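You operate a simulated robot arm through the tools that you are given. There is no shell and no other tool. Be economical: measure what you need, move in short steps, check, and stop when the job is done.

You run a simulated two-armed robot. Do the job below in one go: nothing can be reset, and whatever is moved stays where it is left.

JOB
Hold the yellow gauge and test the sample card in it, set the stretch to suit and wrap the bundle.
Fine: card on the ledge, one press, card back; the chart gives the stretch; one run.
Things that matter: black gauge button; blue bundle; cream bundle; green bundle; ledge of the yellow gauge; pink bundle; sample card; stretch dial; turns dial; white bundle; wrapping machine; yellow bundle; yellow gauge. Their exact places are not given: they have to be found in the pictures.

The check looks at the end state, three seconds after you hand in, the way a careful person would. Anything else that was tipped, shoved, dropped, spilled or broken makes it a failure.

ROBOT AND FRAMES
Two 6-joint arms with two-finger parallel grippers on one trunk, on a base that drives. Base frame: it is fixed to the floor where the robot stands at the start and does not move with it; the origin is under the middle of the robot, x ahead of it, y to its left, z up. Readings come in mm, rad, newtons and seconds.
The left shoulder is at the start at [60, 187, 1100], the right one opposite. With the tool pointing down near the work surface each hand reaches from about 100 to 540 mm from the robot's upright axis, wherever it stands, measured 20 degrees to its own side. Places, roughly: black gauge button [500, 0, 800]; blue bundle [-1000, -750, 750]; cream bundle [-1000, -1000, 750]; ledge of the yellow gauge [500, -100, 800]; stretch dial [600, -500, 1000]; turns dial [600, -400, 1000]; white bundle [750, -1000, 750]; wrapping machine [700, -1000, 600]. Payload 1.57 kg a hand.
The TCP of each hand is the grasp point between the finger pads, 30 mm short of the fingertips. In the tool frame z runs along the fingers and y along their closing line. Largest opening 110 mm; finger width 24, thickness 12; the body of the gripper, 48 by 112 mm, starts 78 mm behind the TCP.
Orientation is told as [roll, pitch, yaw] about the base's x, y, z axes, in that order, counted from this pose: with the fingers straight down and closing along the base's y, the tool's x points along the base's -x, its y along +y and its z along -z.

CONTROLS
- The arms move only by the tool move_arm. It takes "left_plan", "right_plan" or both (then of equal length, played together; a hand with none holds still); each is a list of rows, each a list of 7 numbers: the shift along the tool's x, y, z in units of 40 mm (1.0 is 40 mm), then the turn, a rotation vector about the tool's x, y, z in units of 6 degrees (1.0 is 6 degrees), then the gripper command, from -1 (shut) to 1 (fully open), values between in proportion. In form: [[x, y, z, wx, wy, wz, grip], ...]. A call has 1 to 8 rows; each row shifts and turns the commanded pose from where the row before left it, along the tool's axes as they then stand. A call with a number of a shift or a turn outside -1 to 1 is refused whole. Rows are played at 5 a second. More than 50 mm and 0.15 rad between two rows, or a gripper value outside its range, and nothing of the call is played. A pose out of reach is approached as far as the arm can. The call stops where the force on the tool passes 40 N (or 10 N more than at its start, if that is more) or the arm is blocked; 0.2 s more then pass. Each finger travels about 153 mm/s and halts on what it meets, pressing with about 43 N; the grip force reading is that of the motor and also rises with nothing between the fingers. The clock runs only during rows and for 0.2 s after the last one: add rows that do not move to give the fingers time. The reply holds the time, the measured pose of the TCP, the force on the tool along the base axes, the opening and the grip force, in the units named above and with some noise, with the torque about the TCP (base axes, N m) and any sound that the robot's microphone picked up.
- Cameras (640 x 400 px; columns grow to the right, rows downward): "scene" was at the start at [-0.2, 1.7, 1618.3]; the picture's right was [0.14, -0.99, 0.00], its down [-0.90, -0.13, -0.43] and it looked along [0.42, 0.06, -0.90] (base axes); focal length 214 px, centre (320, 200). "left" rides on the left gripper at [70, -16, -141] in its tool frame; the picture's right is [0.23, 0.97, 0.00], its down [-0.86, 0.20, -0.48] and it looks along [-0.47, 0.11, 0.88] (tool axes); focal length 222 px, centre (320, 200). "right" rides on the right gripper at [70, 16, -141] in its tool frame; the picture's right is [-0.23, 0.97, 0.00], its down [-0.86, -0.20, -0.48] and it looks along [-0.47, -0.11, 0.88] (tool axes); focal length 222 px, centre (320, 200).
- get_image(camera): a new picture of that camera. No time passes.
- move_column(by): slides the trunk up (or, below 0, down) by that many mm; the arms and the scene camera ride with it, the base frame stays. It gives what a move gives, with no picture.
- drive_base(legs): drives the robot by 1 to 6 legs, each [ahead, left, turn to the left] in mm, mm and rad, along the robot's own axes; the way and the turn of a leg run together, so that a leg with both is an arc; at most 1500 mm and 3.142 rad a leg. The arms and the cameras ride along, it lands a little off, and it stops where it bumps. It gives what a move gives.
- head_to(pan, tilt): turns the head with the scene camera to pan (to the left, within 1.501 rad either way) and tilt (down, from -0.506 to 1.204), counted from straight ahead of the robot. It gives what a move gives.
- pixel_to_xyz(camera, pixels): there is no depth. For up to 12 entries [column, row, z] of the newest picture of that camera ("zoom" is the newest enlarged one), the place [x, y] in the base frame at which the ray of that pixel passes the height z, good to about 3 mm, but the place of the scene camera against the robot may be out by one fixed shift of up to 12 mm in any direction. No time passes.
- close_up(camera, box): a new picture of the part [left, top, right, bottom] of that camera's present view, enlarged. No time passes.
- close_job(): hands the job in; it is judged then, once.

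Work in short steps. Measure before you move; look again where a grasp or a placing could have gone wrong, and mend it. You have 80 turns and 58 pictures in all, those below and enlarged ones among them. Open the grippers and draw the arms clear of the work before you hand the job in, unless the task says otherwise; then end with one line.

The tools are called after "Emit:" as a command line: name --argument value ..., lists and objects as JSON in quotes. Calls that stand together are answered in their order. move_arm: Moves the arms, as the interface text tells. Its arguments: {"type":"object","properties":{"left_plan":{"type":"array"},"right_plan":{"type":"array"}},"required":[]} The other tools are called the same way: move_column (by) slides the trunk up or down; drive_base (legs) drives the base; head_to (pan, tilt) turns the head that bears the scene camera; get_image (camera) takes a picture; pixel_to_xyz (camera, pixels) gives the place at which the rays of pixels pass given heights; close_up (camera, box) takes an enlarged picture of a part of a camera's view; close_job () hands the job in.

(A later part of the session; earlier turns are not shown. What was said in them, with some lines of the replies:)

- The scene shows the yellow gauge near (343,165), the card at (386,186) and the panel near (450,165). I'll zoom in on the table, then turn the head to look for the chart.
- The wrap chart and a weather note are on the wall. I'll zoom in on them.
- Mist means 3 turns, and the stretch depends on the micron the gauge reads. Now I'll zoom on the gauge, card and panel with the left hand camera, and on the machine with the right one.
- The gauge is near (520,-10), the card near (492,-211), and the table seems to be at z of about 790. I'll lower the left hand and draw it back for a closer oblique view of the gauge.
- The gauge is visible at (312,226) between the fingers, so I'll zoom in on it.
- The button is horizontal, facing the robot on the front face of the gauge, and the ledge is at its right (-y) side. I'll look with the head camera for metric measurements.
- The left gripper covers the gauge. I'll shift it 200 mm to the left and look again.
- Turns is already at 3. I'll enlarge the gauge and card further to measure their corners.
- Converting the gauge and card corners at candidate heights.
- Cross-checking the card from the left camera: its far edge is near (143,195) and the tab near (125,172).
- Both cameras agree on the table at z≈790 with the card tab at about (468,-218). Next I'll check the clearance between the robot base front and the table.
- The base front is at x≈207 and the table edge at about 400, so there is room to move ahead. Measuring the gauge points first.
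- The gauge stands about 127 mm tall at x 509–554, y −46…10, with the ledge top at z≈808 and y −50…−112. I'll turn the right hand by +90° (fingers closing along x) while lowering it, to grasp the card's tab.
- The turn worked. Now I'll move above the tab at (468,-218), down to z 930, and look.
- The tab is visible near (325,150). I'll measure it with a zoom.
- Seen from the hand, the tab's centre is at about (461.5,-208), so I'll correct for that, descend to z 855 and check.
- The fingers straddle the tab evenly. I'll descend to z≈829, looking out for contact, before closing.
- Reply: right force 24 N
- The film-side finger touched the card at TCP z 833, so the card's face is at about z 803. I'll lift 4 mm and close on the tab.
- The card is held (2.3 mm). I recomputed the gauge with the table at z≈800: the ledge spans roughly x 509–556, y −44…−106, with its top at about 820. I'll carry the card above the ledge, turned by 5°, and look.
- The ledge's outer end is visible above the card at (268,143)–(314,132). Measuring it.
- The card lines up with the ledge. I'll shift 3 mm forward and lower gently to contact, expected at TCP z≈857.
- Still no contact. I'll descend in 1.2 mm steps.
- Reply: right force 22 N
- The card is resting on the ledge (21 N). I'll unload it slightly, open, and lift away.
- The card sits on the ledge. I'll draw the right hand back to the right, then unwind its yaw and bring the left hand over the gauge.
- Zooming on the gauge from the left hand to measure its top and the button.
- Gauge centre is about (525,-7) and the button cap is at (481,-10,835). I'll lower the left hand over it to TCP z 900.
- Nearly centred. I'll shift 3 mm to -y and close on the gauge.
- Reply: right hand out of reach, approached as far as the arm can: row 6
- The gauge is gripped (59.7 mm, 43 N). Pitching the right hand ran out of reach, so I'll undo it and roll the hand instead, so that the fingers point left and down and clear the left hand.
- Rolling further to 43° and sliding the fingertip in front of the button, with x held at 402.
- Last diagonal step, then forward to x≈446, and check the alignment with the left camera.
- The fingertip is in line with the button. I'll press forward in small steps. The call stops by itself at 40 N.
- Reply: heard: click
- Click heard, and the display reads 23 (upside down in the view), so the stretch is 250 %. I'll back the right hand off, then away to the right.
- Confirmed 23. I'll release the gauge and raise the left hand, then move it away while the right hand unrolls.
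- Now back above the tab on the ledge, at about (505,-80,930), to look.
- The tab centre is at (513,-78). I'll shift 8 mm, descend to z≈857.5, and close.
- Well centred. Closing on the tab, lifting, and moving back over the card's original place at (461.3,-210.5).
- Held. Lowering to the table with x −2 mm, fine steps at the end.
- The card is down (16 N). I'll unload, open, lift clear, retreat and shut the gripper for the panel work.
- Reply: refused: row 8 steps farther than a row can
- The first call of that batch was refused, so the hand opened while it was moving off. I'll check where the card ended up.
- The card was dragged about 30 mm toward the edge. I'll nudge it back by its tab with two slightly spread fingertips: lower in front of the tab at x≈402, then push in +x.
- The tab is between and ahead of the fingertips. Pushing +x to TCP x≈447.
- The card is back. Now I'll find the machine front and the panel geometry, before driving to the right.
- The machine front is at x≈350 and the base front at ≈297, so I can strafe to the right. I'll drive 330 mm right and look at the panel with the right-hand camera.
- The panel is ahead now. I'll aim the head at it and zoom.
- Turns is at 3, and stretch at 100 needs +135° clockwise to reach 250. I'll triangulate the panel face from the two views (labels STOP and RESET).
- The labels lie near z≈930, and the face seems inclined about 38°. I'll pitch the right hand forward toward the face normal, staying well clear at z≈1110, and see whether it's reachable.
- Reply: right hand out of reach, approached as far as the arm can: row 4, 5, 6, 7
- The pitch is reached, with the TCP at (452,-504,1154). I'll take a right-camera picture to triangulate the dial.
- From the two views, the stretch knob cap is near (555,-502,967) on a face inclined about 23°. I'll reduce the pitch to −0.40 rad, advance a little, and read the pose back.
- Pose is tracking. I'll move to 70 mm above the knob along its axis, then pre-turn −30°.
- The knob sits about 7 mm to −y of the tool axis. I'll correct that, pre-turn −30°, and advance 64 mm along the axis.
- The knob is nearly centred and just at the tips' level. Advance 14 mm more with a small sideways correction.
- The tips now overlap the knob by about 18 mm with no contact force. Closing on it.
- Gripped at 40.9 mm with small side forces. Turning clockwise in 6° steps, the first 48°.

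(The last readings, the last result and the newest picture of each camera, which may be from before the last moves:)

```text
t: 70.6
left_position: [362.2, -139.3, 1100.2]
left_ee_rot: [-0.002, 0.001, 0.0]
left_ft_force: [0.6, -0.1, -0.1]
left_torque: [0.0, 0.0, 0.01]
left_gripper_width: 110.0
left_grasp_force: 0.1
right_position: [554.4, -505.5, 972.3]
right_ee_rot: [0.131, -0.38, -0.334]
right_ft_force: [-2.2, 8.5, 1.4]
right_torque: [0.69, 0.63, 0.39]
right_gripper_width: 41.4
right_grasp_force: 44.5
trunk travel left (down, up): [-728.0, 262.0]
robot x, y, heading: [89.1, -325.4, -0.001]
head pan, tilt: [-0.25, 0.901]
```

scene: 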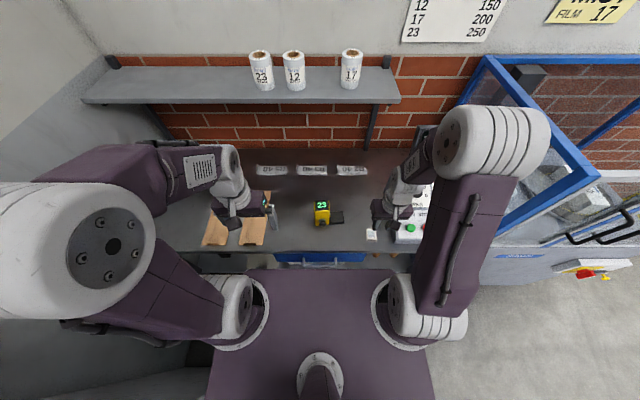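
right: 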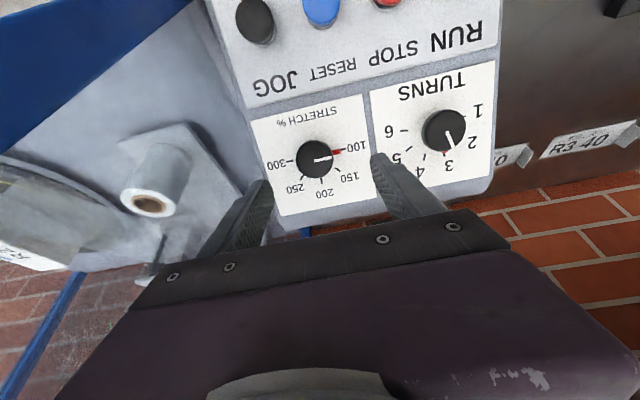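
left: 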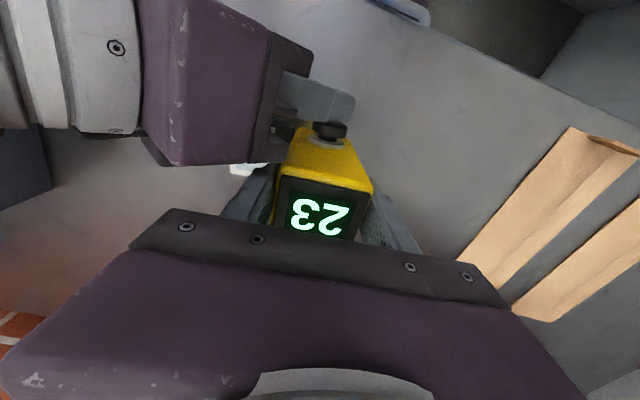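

Turning well. Another 48°.

Emit:
move_arm --right_plan '[[0, 0, 0, 0, 0, 1, -1], [0, 0, 0, 0, 0, 1, -1], [0, 0, 0, 0, 0, 1, -1], [0, 0, 0, 0, 0, 1, -1], [0, 0, 0, 0, 0, 1, -1], [0, 0, 0, 0, 0, 1, -1], [0, 0, 0, 0, 0, 1, -1], [0, 0, 0, 0, 0, 1, -1]]'

```text
t: 72.4
left_position: [361.5, -138.1, 1100.9]
left_ee_rot: [-0.003, -0.001, -0.001]
left_ft_force: [-0.3, -0.5, -0.1]
left_torque: [0.02, 0.03, 0.0]
left_gripper_width: 109.8
left_grasp_force: 0.1
right_position: [558.5, -504.9, 973.8]
right_ee_rot: [0.373, -0.165, -1.178]
right_ft_force: [4.9, 15.6, 8.0]
right_torque: [1.11, 0.23, 0.69]
right_gripper_width: 41.2
right_grasp_force: 45.5
trunk travel left (down, up): [-728.0, 262.0]
robot x, y, heading: [86.1, -328.4, 0.002]
head pan, tilt: [-0.25, 0.901]
```

Now the last 39°, to make 135° in total.

Emit:
move_arm --right_plan '[[0, 0, 0, 0, 0, 1, -1], [0, 0, 0, 0, 0, 1, -1], [0, 0, 0, 0, 0, 1, -1], [0, 0, 0, 0, 0, 1, -1], [0, 0, 0, 0, 0, 1, -1], [0, 0, 0, 0, 0, 1, -1], [0, 0, 0, 0, 0, 0.5, -1], [0, 0, 0, 0, 0, 0, -1]]'

Emit:
close_up --camera "right" --box '[160, 80, 480, 280]'

```text
t: 74.2
left_position: [363.4, -139.9, 1101.5]
left_ee_rot: [-0.002, 0.003, 0.0]
left_ft_force: [-1.3, -0.5, 0.6]
left_torque: [-0.01, 0.01, 0.01]
left_gripper_width: 110.1
left_grasp_force: 0.0
right_position: [559.6, -506.6, 972.1]
right_ee_rot: [0.393, 0.102, -1.81]
right_ft_force: [17.5, 7.1, 16.0]
right_torque: [0.21, -0.23, 0.11]
right_gripper_width: 40.9
right_grasp_force: 44.5
trunk travel left (down, up): [-728.0, 262.0]
robot x, y, heading: [87.2, -328.8, 0.003]
head pan, tilt: [-0.25, 0.901]
```

```text
2.00 times, centred on (320, 180) of right
```

zoom: 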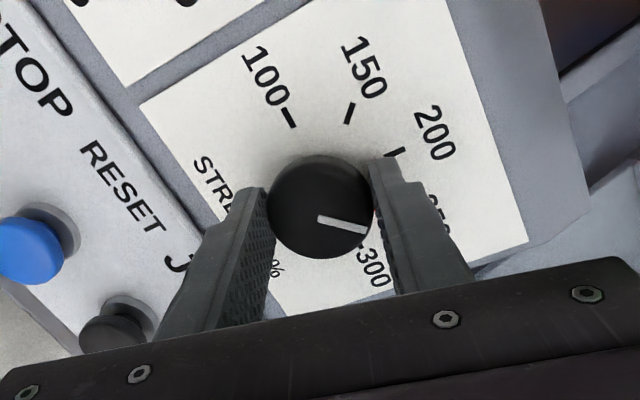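

The hand turned 135° and the pointer kept its pose in the hand frame, so it should point to 250. I'll release, back off along the axis, and unwind the wrist.

Emit:
move_arm --right_plan '[[0, 0, 0, 0, 0, 0, -0.1], [0, 0, 0, 0, 0, 0, 0.4], [0, 0, -0.4, 0, 0, 0, 0.4], [0, 0, -0.8, 0, 0, 0, 0.4], [0, 0, -0.8, 0, 0, -1, 0.4], [0, 0, 0, 0, 0, -1, 0.4], [0, 0, 0, 0, 0, -1, 0.4], [0, 0, 0, 0, 0, -1, 0]]'

Emit:
move_arm --right_plan '[[0, 0, 0, 0, 0, -1, -1], [0, 0, 0, 0, 0, -1, -1], [0, 0, 0, 0, 0, -1, -1], [0, 0, 0, 0, 0, -1, -1], [0, 0, 0, 0, 0, -1, -1], [0, 0, 0, 0, 0, -1, -1], [0, 0, 0, 0, 0, -1, -1], [0, 0, 0, 0, 0, -1, -1]]'

Emit:
move_arm --right_plan '[[0, 0, 0, 0, 0, -1, -1], [0, 0, 0, 0, 0, -1, -1], [0, 0, 0, 0, 0, -1, -1], [0, 0, 0, 0, 0, -1, -1], [0, 0, 0, 0, 0, -1, -1], [0, 0, 0, 0, 0, -0.4, -1]]'

Emit:
get_image --camera "right"

```text
t: 76.0
left_position: [362.3, -140.9, 1101.8]
left_ee_rot: [0.0, 0.001, -0.001]
left_ft_force: [0.4, 1.1, -0.5]
left_torque: [-0.01, 0.01, 0.02]
left_gripper_width: 110.0
left_grasp_force: 0.0
right_position: [523.7, -507.5, 1046.0]
right_ee_rot: [0.396, -0.061, -1.419]
right_ft_force: [-0.1, 0.1, 0.2]
right_torque: [0.03, 0.01, -0.03]
right_gripper_width: 54.9
right_grasp_force: 0.1
trunk travel left (down, up): [-728.0, 262.0]
robot x, y, heading: [86.6, -327.7, 0.001]
head pan, tilt: [-0.25, 0.901]
```

```text
t: 77.8
left_position: [361.3, -140.9, 1101.9]
left_ee_rot: [0.0, -0.001, 0.001]
left_ft_force: [-1.1, 0.6, 0.4]
left_torque: [-0.03, 0.01, -0.02]
left_gripper_width: 110.2
left_grasp_force: 0.0
right_position: [526.2, -508.6, 1045.0]
right_ee_rot: [0.228, -0.335, -0.608]
right_ft_force: [-0.3, 0.0, 0.2]
right_torque: [-0.01, -0.03, -0.01]
right_gripper_width: 0.0
right_grasp_force: 21.4
trunk travel left (down, up): [-728.0, 262.0]
robot x, y, heading: [90.7, -327.2, 0.001]
head pan, tilt: [-0.25, 0.901]
```

```text
t: 79.2
left_position: [362.2, -140.9, 1101.8]
left_ee_rot: [0.001, 0.001, 0.0]
left_ft_force: [0.5, 0.2, 0.0]
left_torque: [0.03, -0.01, 0.01]
left_gripper_width: 110.3
left_grasp_force: 0.0
right_position: [524.1, -509.1, 1046.2]
right_ee_rot: [0.006, -0.4, -0.004]
right_ft_force: [-0.4, -0.4, -0.9]
right_torque: [-0.02, -0.03, -0.04]
right_gripper_width: 0.0
right_grasp_force: 21.6
trunk travel left (down, up): [-728.0, 262.0]
robot x, y, heading: [89.7, -329.8, 0.002]
head pan, tilt: [-0.25, 0.901]
```

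```text
4 pictures are left
```

right: 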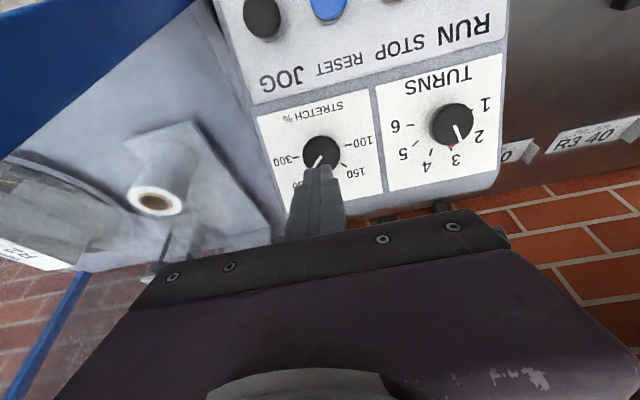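

The pointer now points to 250. Next the RUN button: I'll measure the RUN label at (468,28).

Emit:
pixel_to_xyz --camera "right" --pixels '[[468, 28, 900], [468, 28, 920], [405, 44, 910], [392, 0, 910], [330, 6, 910], [263, 18, 910], [340, 68, 920], [281, 79, 920], [453, 124, 965], [320, 150, 965]]'

```text
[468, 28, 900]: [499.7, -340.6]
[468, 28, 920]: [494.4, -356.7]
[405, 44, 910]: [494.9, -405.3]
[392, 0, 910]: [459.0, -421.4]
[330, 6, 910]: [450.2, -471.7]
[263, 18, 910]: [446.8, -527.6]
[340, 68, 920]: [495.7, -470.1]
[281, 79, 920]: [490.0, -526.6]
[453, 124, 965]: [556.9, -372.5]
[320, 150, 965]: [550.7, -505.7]
```

Combining both views, the RUN cap is near (451,-351,892) on a ~29° face. I'll move the closed fingers to about 50 mm above it along the tool axis.

Emit:
move_arm --right_plan '[[0.61, 0.79, 0.1, 0, 0, 0, -1], [0.61, 0.79, 0.1, 0, 0, 0, -1], [0.61, 0.79, 0.1, 0, 0, 0, -1], [0.61, 0.79, 0.2, 0, 0, 0, -1], [0.6, 0.79, 0.2, 0, 0, 0, -1], [0, 0, 0, 0, 0, 0, -1]]'

Emit:
get_image --camera "right"

```text
t: 80.6
left_position: [362.0, -140.8, 1101.5]
left_ee_rot: [0.0, 0.0, -0.001]
left_ft_force: [0.3, -0.6, 0.8]
left_torque: [-0.01, -0.02, 0.03]
left_gripper_width: 110.0
left_grasp_force: 0.1
right_position: [425.5, -350.8, 973.0]
right_ee_rot: [0.005, -0.401, -0.007]
right_ft_force: [0.5, -0.3, 0.4]
right_torque: [-0.03, 0.0, 0.01]
right_gripper_width: 0.0
right_grasp_force: 21.5
trunk travel left (down, up): [-728.0, 262.0]
robot x, y, heading: [87.5, -327.4, 0.004]
head pan, tilt: [-0.25, 0.901]
```

```text
3 pictures are left
```

right: 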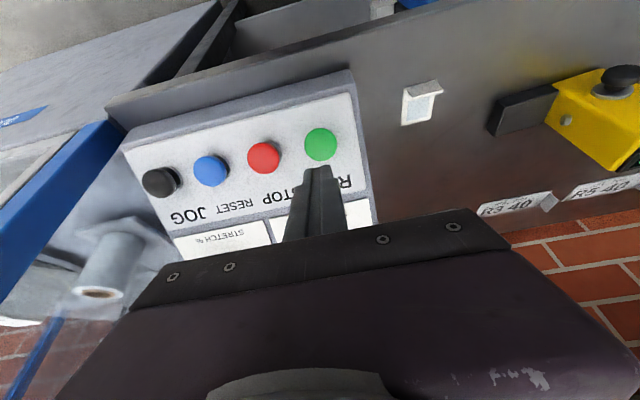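

Column is aligned (321). I'll check the fore-aft position along this ray.

Emit:
pixel_to_xyz --camera "right" --pixels '[[321, 144, 870], [321, 144, 890], [321, 144, 910], [211, 170, 890], [263, 158, 890], [160, 182, 890], [335, 192, 900]]'

```text
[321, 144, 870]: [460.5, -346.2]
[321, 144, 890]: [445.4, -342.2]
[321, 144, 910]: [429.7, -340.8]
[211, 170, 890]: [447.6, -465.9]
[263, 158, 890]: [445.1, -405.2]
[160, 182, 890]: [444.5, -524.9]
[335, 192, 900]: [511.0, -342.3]
```

Cap refined to about (453,-346,880). I'll shift 11 mm back, advance 56 mm, then step in finely.

Emit:
move_arm --right_plan '[[0.27, 0.06, 0, 0, 0, 0, -1], [0, 0, 0.7, 0, 0, 0, -1], [0, 0, 0.5, 0, 0, 0, -1], [0, 0, 0.2, 0, 0, 0, -1], [0, 0, 0, 0, 0, 0, -1]]'

Emit:
move_arm --right_plan '[[0, 0, 0.08, 0, 0, 0, -1], [0, 0, 0.08, 0, 0, 0, -1], [0, 0, 0.08, 0, 0, 0, -1], [0, 0, 0.08, 0, 0, 0, -1], [0, 0, 0, 0, 0, 0, -1]]'

```text
t: 81.8
left_position: [360.3, -141.0, 1101.5]
left_ee_rot: [-0.001, 0.001, 0.0]
left_ft_force: [0.2, -0.9, 0.0]
left_torque: [0.01, -0.02, -0.01]
left_gripper_width: 110.1
left_grasp_force: 0.1
right_position: [440.9, -343.0, 923.9]
right_ee_rot: [0.0, -0.399, -0.005]
right_ft_force: [-1.8, -0.1, 0.9]
right_torque: [0.03, 0.02, -0.03]
right_gripper_width: 0.0
right_grasp_force: 21.7
right hand out of reach, approached as far as the arm can: row 3, 4
trunk travel left (down, up): [-728.0, 262.0]
robot x, y, heading: [92.4, -330.4, 0.002]
head pan, tilt: [-0.25, 0.901]
```

```text
t: 83.0
left_position: [357.5, -142.9, 1104.0]
left_ee_rot: [0.003, -0.004, 0.0]
left_ft_force: [0.0, -0.3, -0.5]
left_torque: [0.03, 0.01, 0.01]
left_gripper_width: 110.0
left_grasp_force: 0.0
right_position: [442.1, -342.4, 918.2]
right_ee_rot: [0.001, -0.405, -0.006]
right_ft_force: [-15.9, -12.2, 30.6]
right_torque: [-0.31, -0.17, -0.29]
right_gripper_width: 0.0
right_grasp_force: 21.5
right hand out of reach, approached as far as the arm can: row 2
trunk travel left (down, up): [-728.0, 262.0]
robot x, y, heading: [88.5, -330.2, 0.005]
head pan, tilt: [-0.25, 0.901]
heard: click
```

Click at 37 N. Backing off along the axis, then looking at the screen.

Emit:
move_arm --right_plan '[[0, 0, -0.5, 0, 0, 0, -1], [0, 0, -0.8, 0, 0, 0, -1], [0.3, 0, -0.8, 0, 0, 0, -1], [0, 0, 0, 0, 0, 0, -1], [0, 0, 0, 0, 0, 0, -1]]'

Emit:
close_up --camera "scene" --box '[220, 120, 412, 240]'

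```text
t: 84.2
left_position: [361.3, -141.0, 1102.1]
left_ee_rot: [0.0, -0.001, 0.001]
left_ft_force: [-0.2, 0.2, 0.7]
left_torque: [-0.02, -0.04, -0.01]
left_gripper_width: 109.9
left_grasp_force: 0.1
right_position: [400.7, -341.0, 986.4]
right_ee_rot: [0.006, -0.404, -0.005]
right_ft_force: [0.2, -0.3, 0.3]
right_torque: [0.01, -0.01, 0.0]
right_gripper_width: 0.0
right_grasp_force: 20.9
trunk travel left (down, up): [-728.0, 262.0]
robot x, y, heading: [87.1, -329.7, 0.001]
head pan, tilt: [-0.25, 0.901]
```

```text
3.33 times, centred on (316, 180) of scene
```

zoom: 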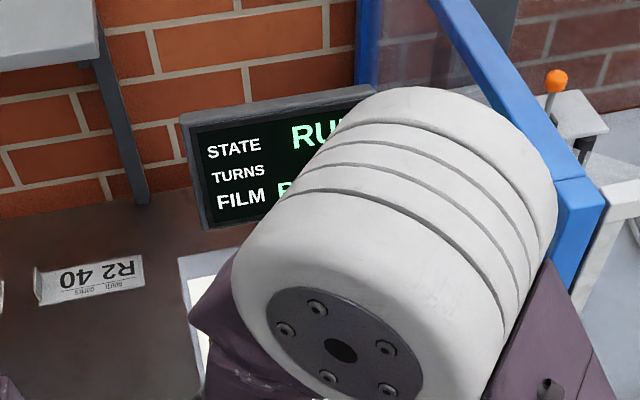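

STATE shows RUN. I'll draw the right hand up and away from the panel while the machine runs, then wait.

Emit:
move_arm --right_plan '[[0, 0, -0.7, 0, 0, 0, -1], [0, -0.6, -0.6, 0, 0.95, 0, -0.5], [0, -0.7, -0.3, 0, 0.95, 0, 0], [0, -0.7, -0.3, 0, 0.95, 0, 0.5], [0, -0.7, -0.2, 0, 0.95, 0, 1], [0, -0.7, 0, 0, 0.95, 0, 1], [0, -0.7, 0, 0, 0.95, 0, 1], [0, -0.7, 0, 0, 0.95, 0, 1]]'

Emit:
move_arm --right_plan '[[0, 0, 0, 0, 0, 0, 1], [0, 0, 0, 0, 0, 0, 1], [0, 0, 0, 0, 0, 0, 1], [0, 0, 0, 0, 0, 0, 1], [0, 0, 0, 0, 0, 0, 1], [0, 0, 0, 0, 0, 0, 1], [0, 0, 0, 0, 0, 0, 1], [0, 0, 0, 0, 0, 0, 1]]'

Emit:
move_arm --right_plan '[[0, 0, 0, 0, 0, 0, 1], [0, 0, 0, 0, 0, 0, 1], [0, 0, 0, 0, 0, 0, 1], [0, 0, 0, 0, 0, 0, 1], [0, 0, 0, 0, 0, 0, 1], [0, 0, 0, 0, 0, 0, 1], [0, 0, 0, 0, 0, 0, 1], [0, 0, 0, 0, 0, 0, 1]]'

Emit:
move_arm --right_plan '[[0, 0, 0, 0, 0, 0, 1], [0, 0, 0, 0, 0, 0, 1], [0, 0, 0, 0, 0, 0, 1], [0, 0, 0, 0, 0, 0, 1], [0, 0, 0, 0, 0, 0, 1], [0, 0, 0, 0, 0, 0, 1], [0, 0, 0, 0, 0, 0, 1], [0, 0, 0, 0, 0, 0, 1]]'

Emit:
move_arm --right_plan '[[0, 0, 0, 0, 0, 0, 1], [0, 0, 0, 0, 0, 0, 1], [0, 0, 0, 0, 0, 0, 1], [0, 0, 0, 0, 0, 0, 1], [0, 0, 0, 0, 0, 0, 1], [0, 0, 0, 0, 0, 0, 1], [0, 0, 0, 0, 0, 0, 1], [0, 0, 0, 0, 0, 0, 1]]'

```text
t: 86.0
left_position: [361.2, -137.8, 1101.3]
left_ee_rot: [-0.002, -0.001, 0.0]
left_ft_force: [0.8, 0.0, -0.1]
left_torque: [-0.02, -0.04, 0.0]
left_gripper_width: 109.9
left_grasp_force: 0.0
right_position: [374.9, -531.7, 1064.1]
right_ee_rot: [0.006, 0.297, -0.005]
right_ft_force: [-1.0, 7.6, -4.1]
right_torque: [-0.4, 0.05, 0.22]
right_gripper_width: 102.2
right_grasp_force: 0.0
trunk travel left (down, up): [-728.0, 262.0]
robot x, y, heading: [87.7, -323.9, -0.0]
head pan, tilt: [-0.25, 0.901]
```

```text
t: 87.8
left_position: [362.7, -139.3, 1100.8]
left_ee_rot: [-0.002, 0.001, -0.001]
left_ft_force: [0.6, -0.6, 0.6]
left_torque: [-0.01, -0.03, -0.02]
left_gripper_width: 110.0
left_grasp_force: 0.0
right_position: [374.8, -531.7, 1065.4]
right_ee_rot: [0.002, 0.294, -0.003]
right_ft_force: [-1.9, 8.7, -2.9]
right_torque: [-0.55, -0.13, 0.13]
right_gripper_width: 102.0
right_grasp_force: 0.0
trunk travel left (down, up): [-728.0, 262.0]
robot x, y, heading: [87.8, -325.4, 0.003]
head pan, tilt: [-0.25, 0.901]
```

```text
t: 89.6
left_position: [362.4, -138.5, 1102.1]
left_ee_rot: [-0.001, 0.0, 0.001]
left_ft_force: [-0.8, 0.7, 0.2]
left_torque: [0.01, -0.01, 0.06]
left_gripper_width: 110.0
left_grasp_force: 0.1
right_position: [375.8, -531.5, 1064.5]
right_ee_rot: [0.005, 0.294, -0.004]
right_ft_force: [-1.8, 8.9, 0.8]
right_torque: [-0.83, -0.11, 0.25]
right_gripper_width: 102.3
right_grasp_force: 0.0
trunk travel left (down, up): [-728.0, 262.0]
robot x, y, heading: [91.5, -327.3, -0.007]
head pan, tilt: [-0.25, 0.901]
```

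```text
t: 91.4
left_position: [362.5, -137.7, 1101.3]
left_ee_rot: [-0.002, 0.0, 0.0]
left_ft_force: [0.4, -0.1, -0.4]
left_torque: [0.0, 0.0, 0.05]
left_gripper_width: 110.0
left_grasp_force: 0.1
right_position: [375.8, -531.9, 1065.4]
right_ee_rot: [0.002, 0.296, -0.004]
right_ft_force: [-0.6, 8.9, 1.3]
right_torque: [-0.83, -0.09, 0.31]
right_gripper_width: 102.2
right_grasp_force: 0.1
trunk travel left (down, up): [-728.0, 262.0]
robot x, y, heading: [90.6, -329.6, 0.002]
head pan, tilt: [-0.25, 0.901]
```

```text
t: 93.2
left_position: [362.0, -138.4, 1101.8]
left_ee_rot: [-0.001, -0.001, 0.0]
left_ft_force: [-0.1, 0.2, 0.0]
left_torque: [-0.01, -0.01, 0.01]
left_gripper_width: 109.9
left_grasp_force: 0.0
right_position: [374.5, -531.3, 1065.4]
right_ee_rot: [0.003, 0.295, -0.004]
right_ft_force: [0.2, 8.9, -0.3]
right_torque: [-0.74, -0.05, 0.27]
right_gripper_width: 102.1
right_grasp_force: 0.0
trunk travel left (down, up): [-728.0, 262.0]
robot x, y, heading: [90.3, -324.2, 0.002]
head pan, tilt: [-0.25, 0.901]
```

The opening right finger is pressing lightly (9 N) on something to its right, probably the guard. I'll move it off to +y and up, then check the screen.

Emit:
move_arm --right_plan '[[0, 0.3, 0, 0, 0, 0, 0.5], [0, 0.5, 0, 0, 0, 0, 0.5], [0, 0, -0.8, 0, 0, 0, 0.5], [0, 0, -0.8, 0, -0.8, 0, 0.5], [0, 0, 0, 0, -1, 0, 0.5], [0, 0, 0, 0, -1, 0, 0.8]]'

Emit:
get_image --camera "scene"

```text
t: 94.6
left_position: [360.2, -140.6, 1102.6]
left_ee_rot: [0.0, -0.002, 0.001]
left_ft_force: [0.6, 0.1, 0.4]
left_torque: [0.01, 0.0, 0.01]
left_gripper_width: 109.8
left_grasp_force: 0.1
right_position: [392.5, -501.6, 1129.9]
right_ee_rot: [0.007, -0.001, -0.003]
right_ft_force: [0.1, -0.9, -0.9]
right_torque: [0.01, -0.04, 0.03]
right_gripper_width: 99.0
right_grasp_force: 0.0
trunk travel left (down, up): [-728.0, 262.0]
robot x, y, heading: [91.4, -325.4, 0.002]
head pan, tilt: [-0.25, 0.901]
```

```text
1 pictures are left
```

scene: 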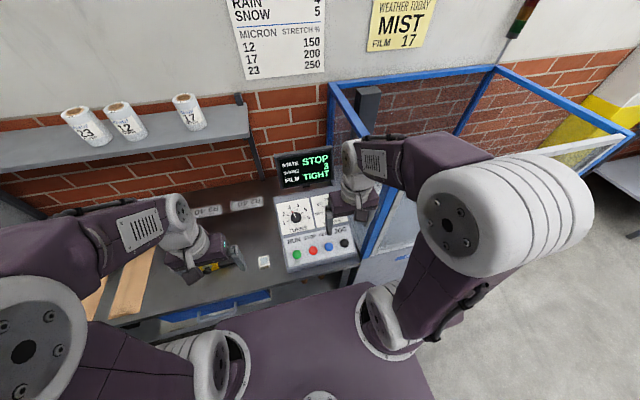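

The screen reads STATE STOP, TURNS 3, FILM TIGHT. The run is finished, and both grippers are open and clear of the work, so I'm handing in.

Emit:
close_job

```text
The job is handed in.
```

I handed the job in: the gauge read 23 micron, so I set the stretch to 250 %, with turns already at 3 for mist. One run wrapped the bundle; the screen showed STOP, 3 turns and film TIGHT. The card is back about 6 mm to the right of its first spot: I dragged it about 30 mm while letting go, then nudged it back. The right hand also leaned lightly (9 N) for a few seconds on something at its right, probably the guard. It looked unmoved afterwards.
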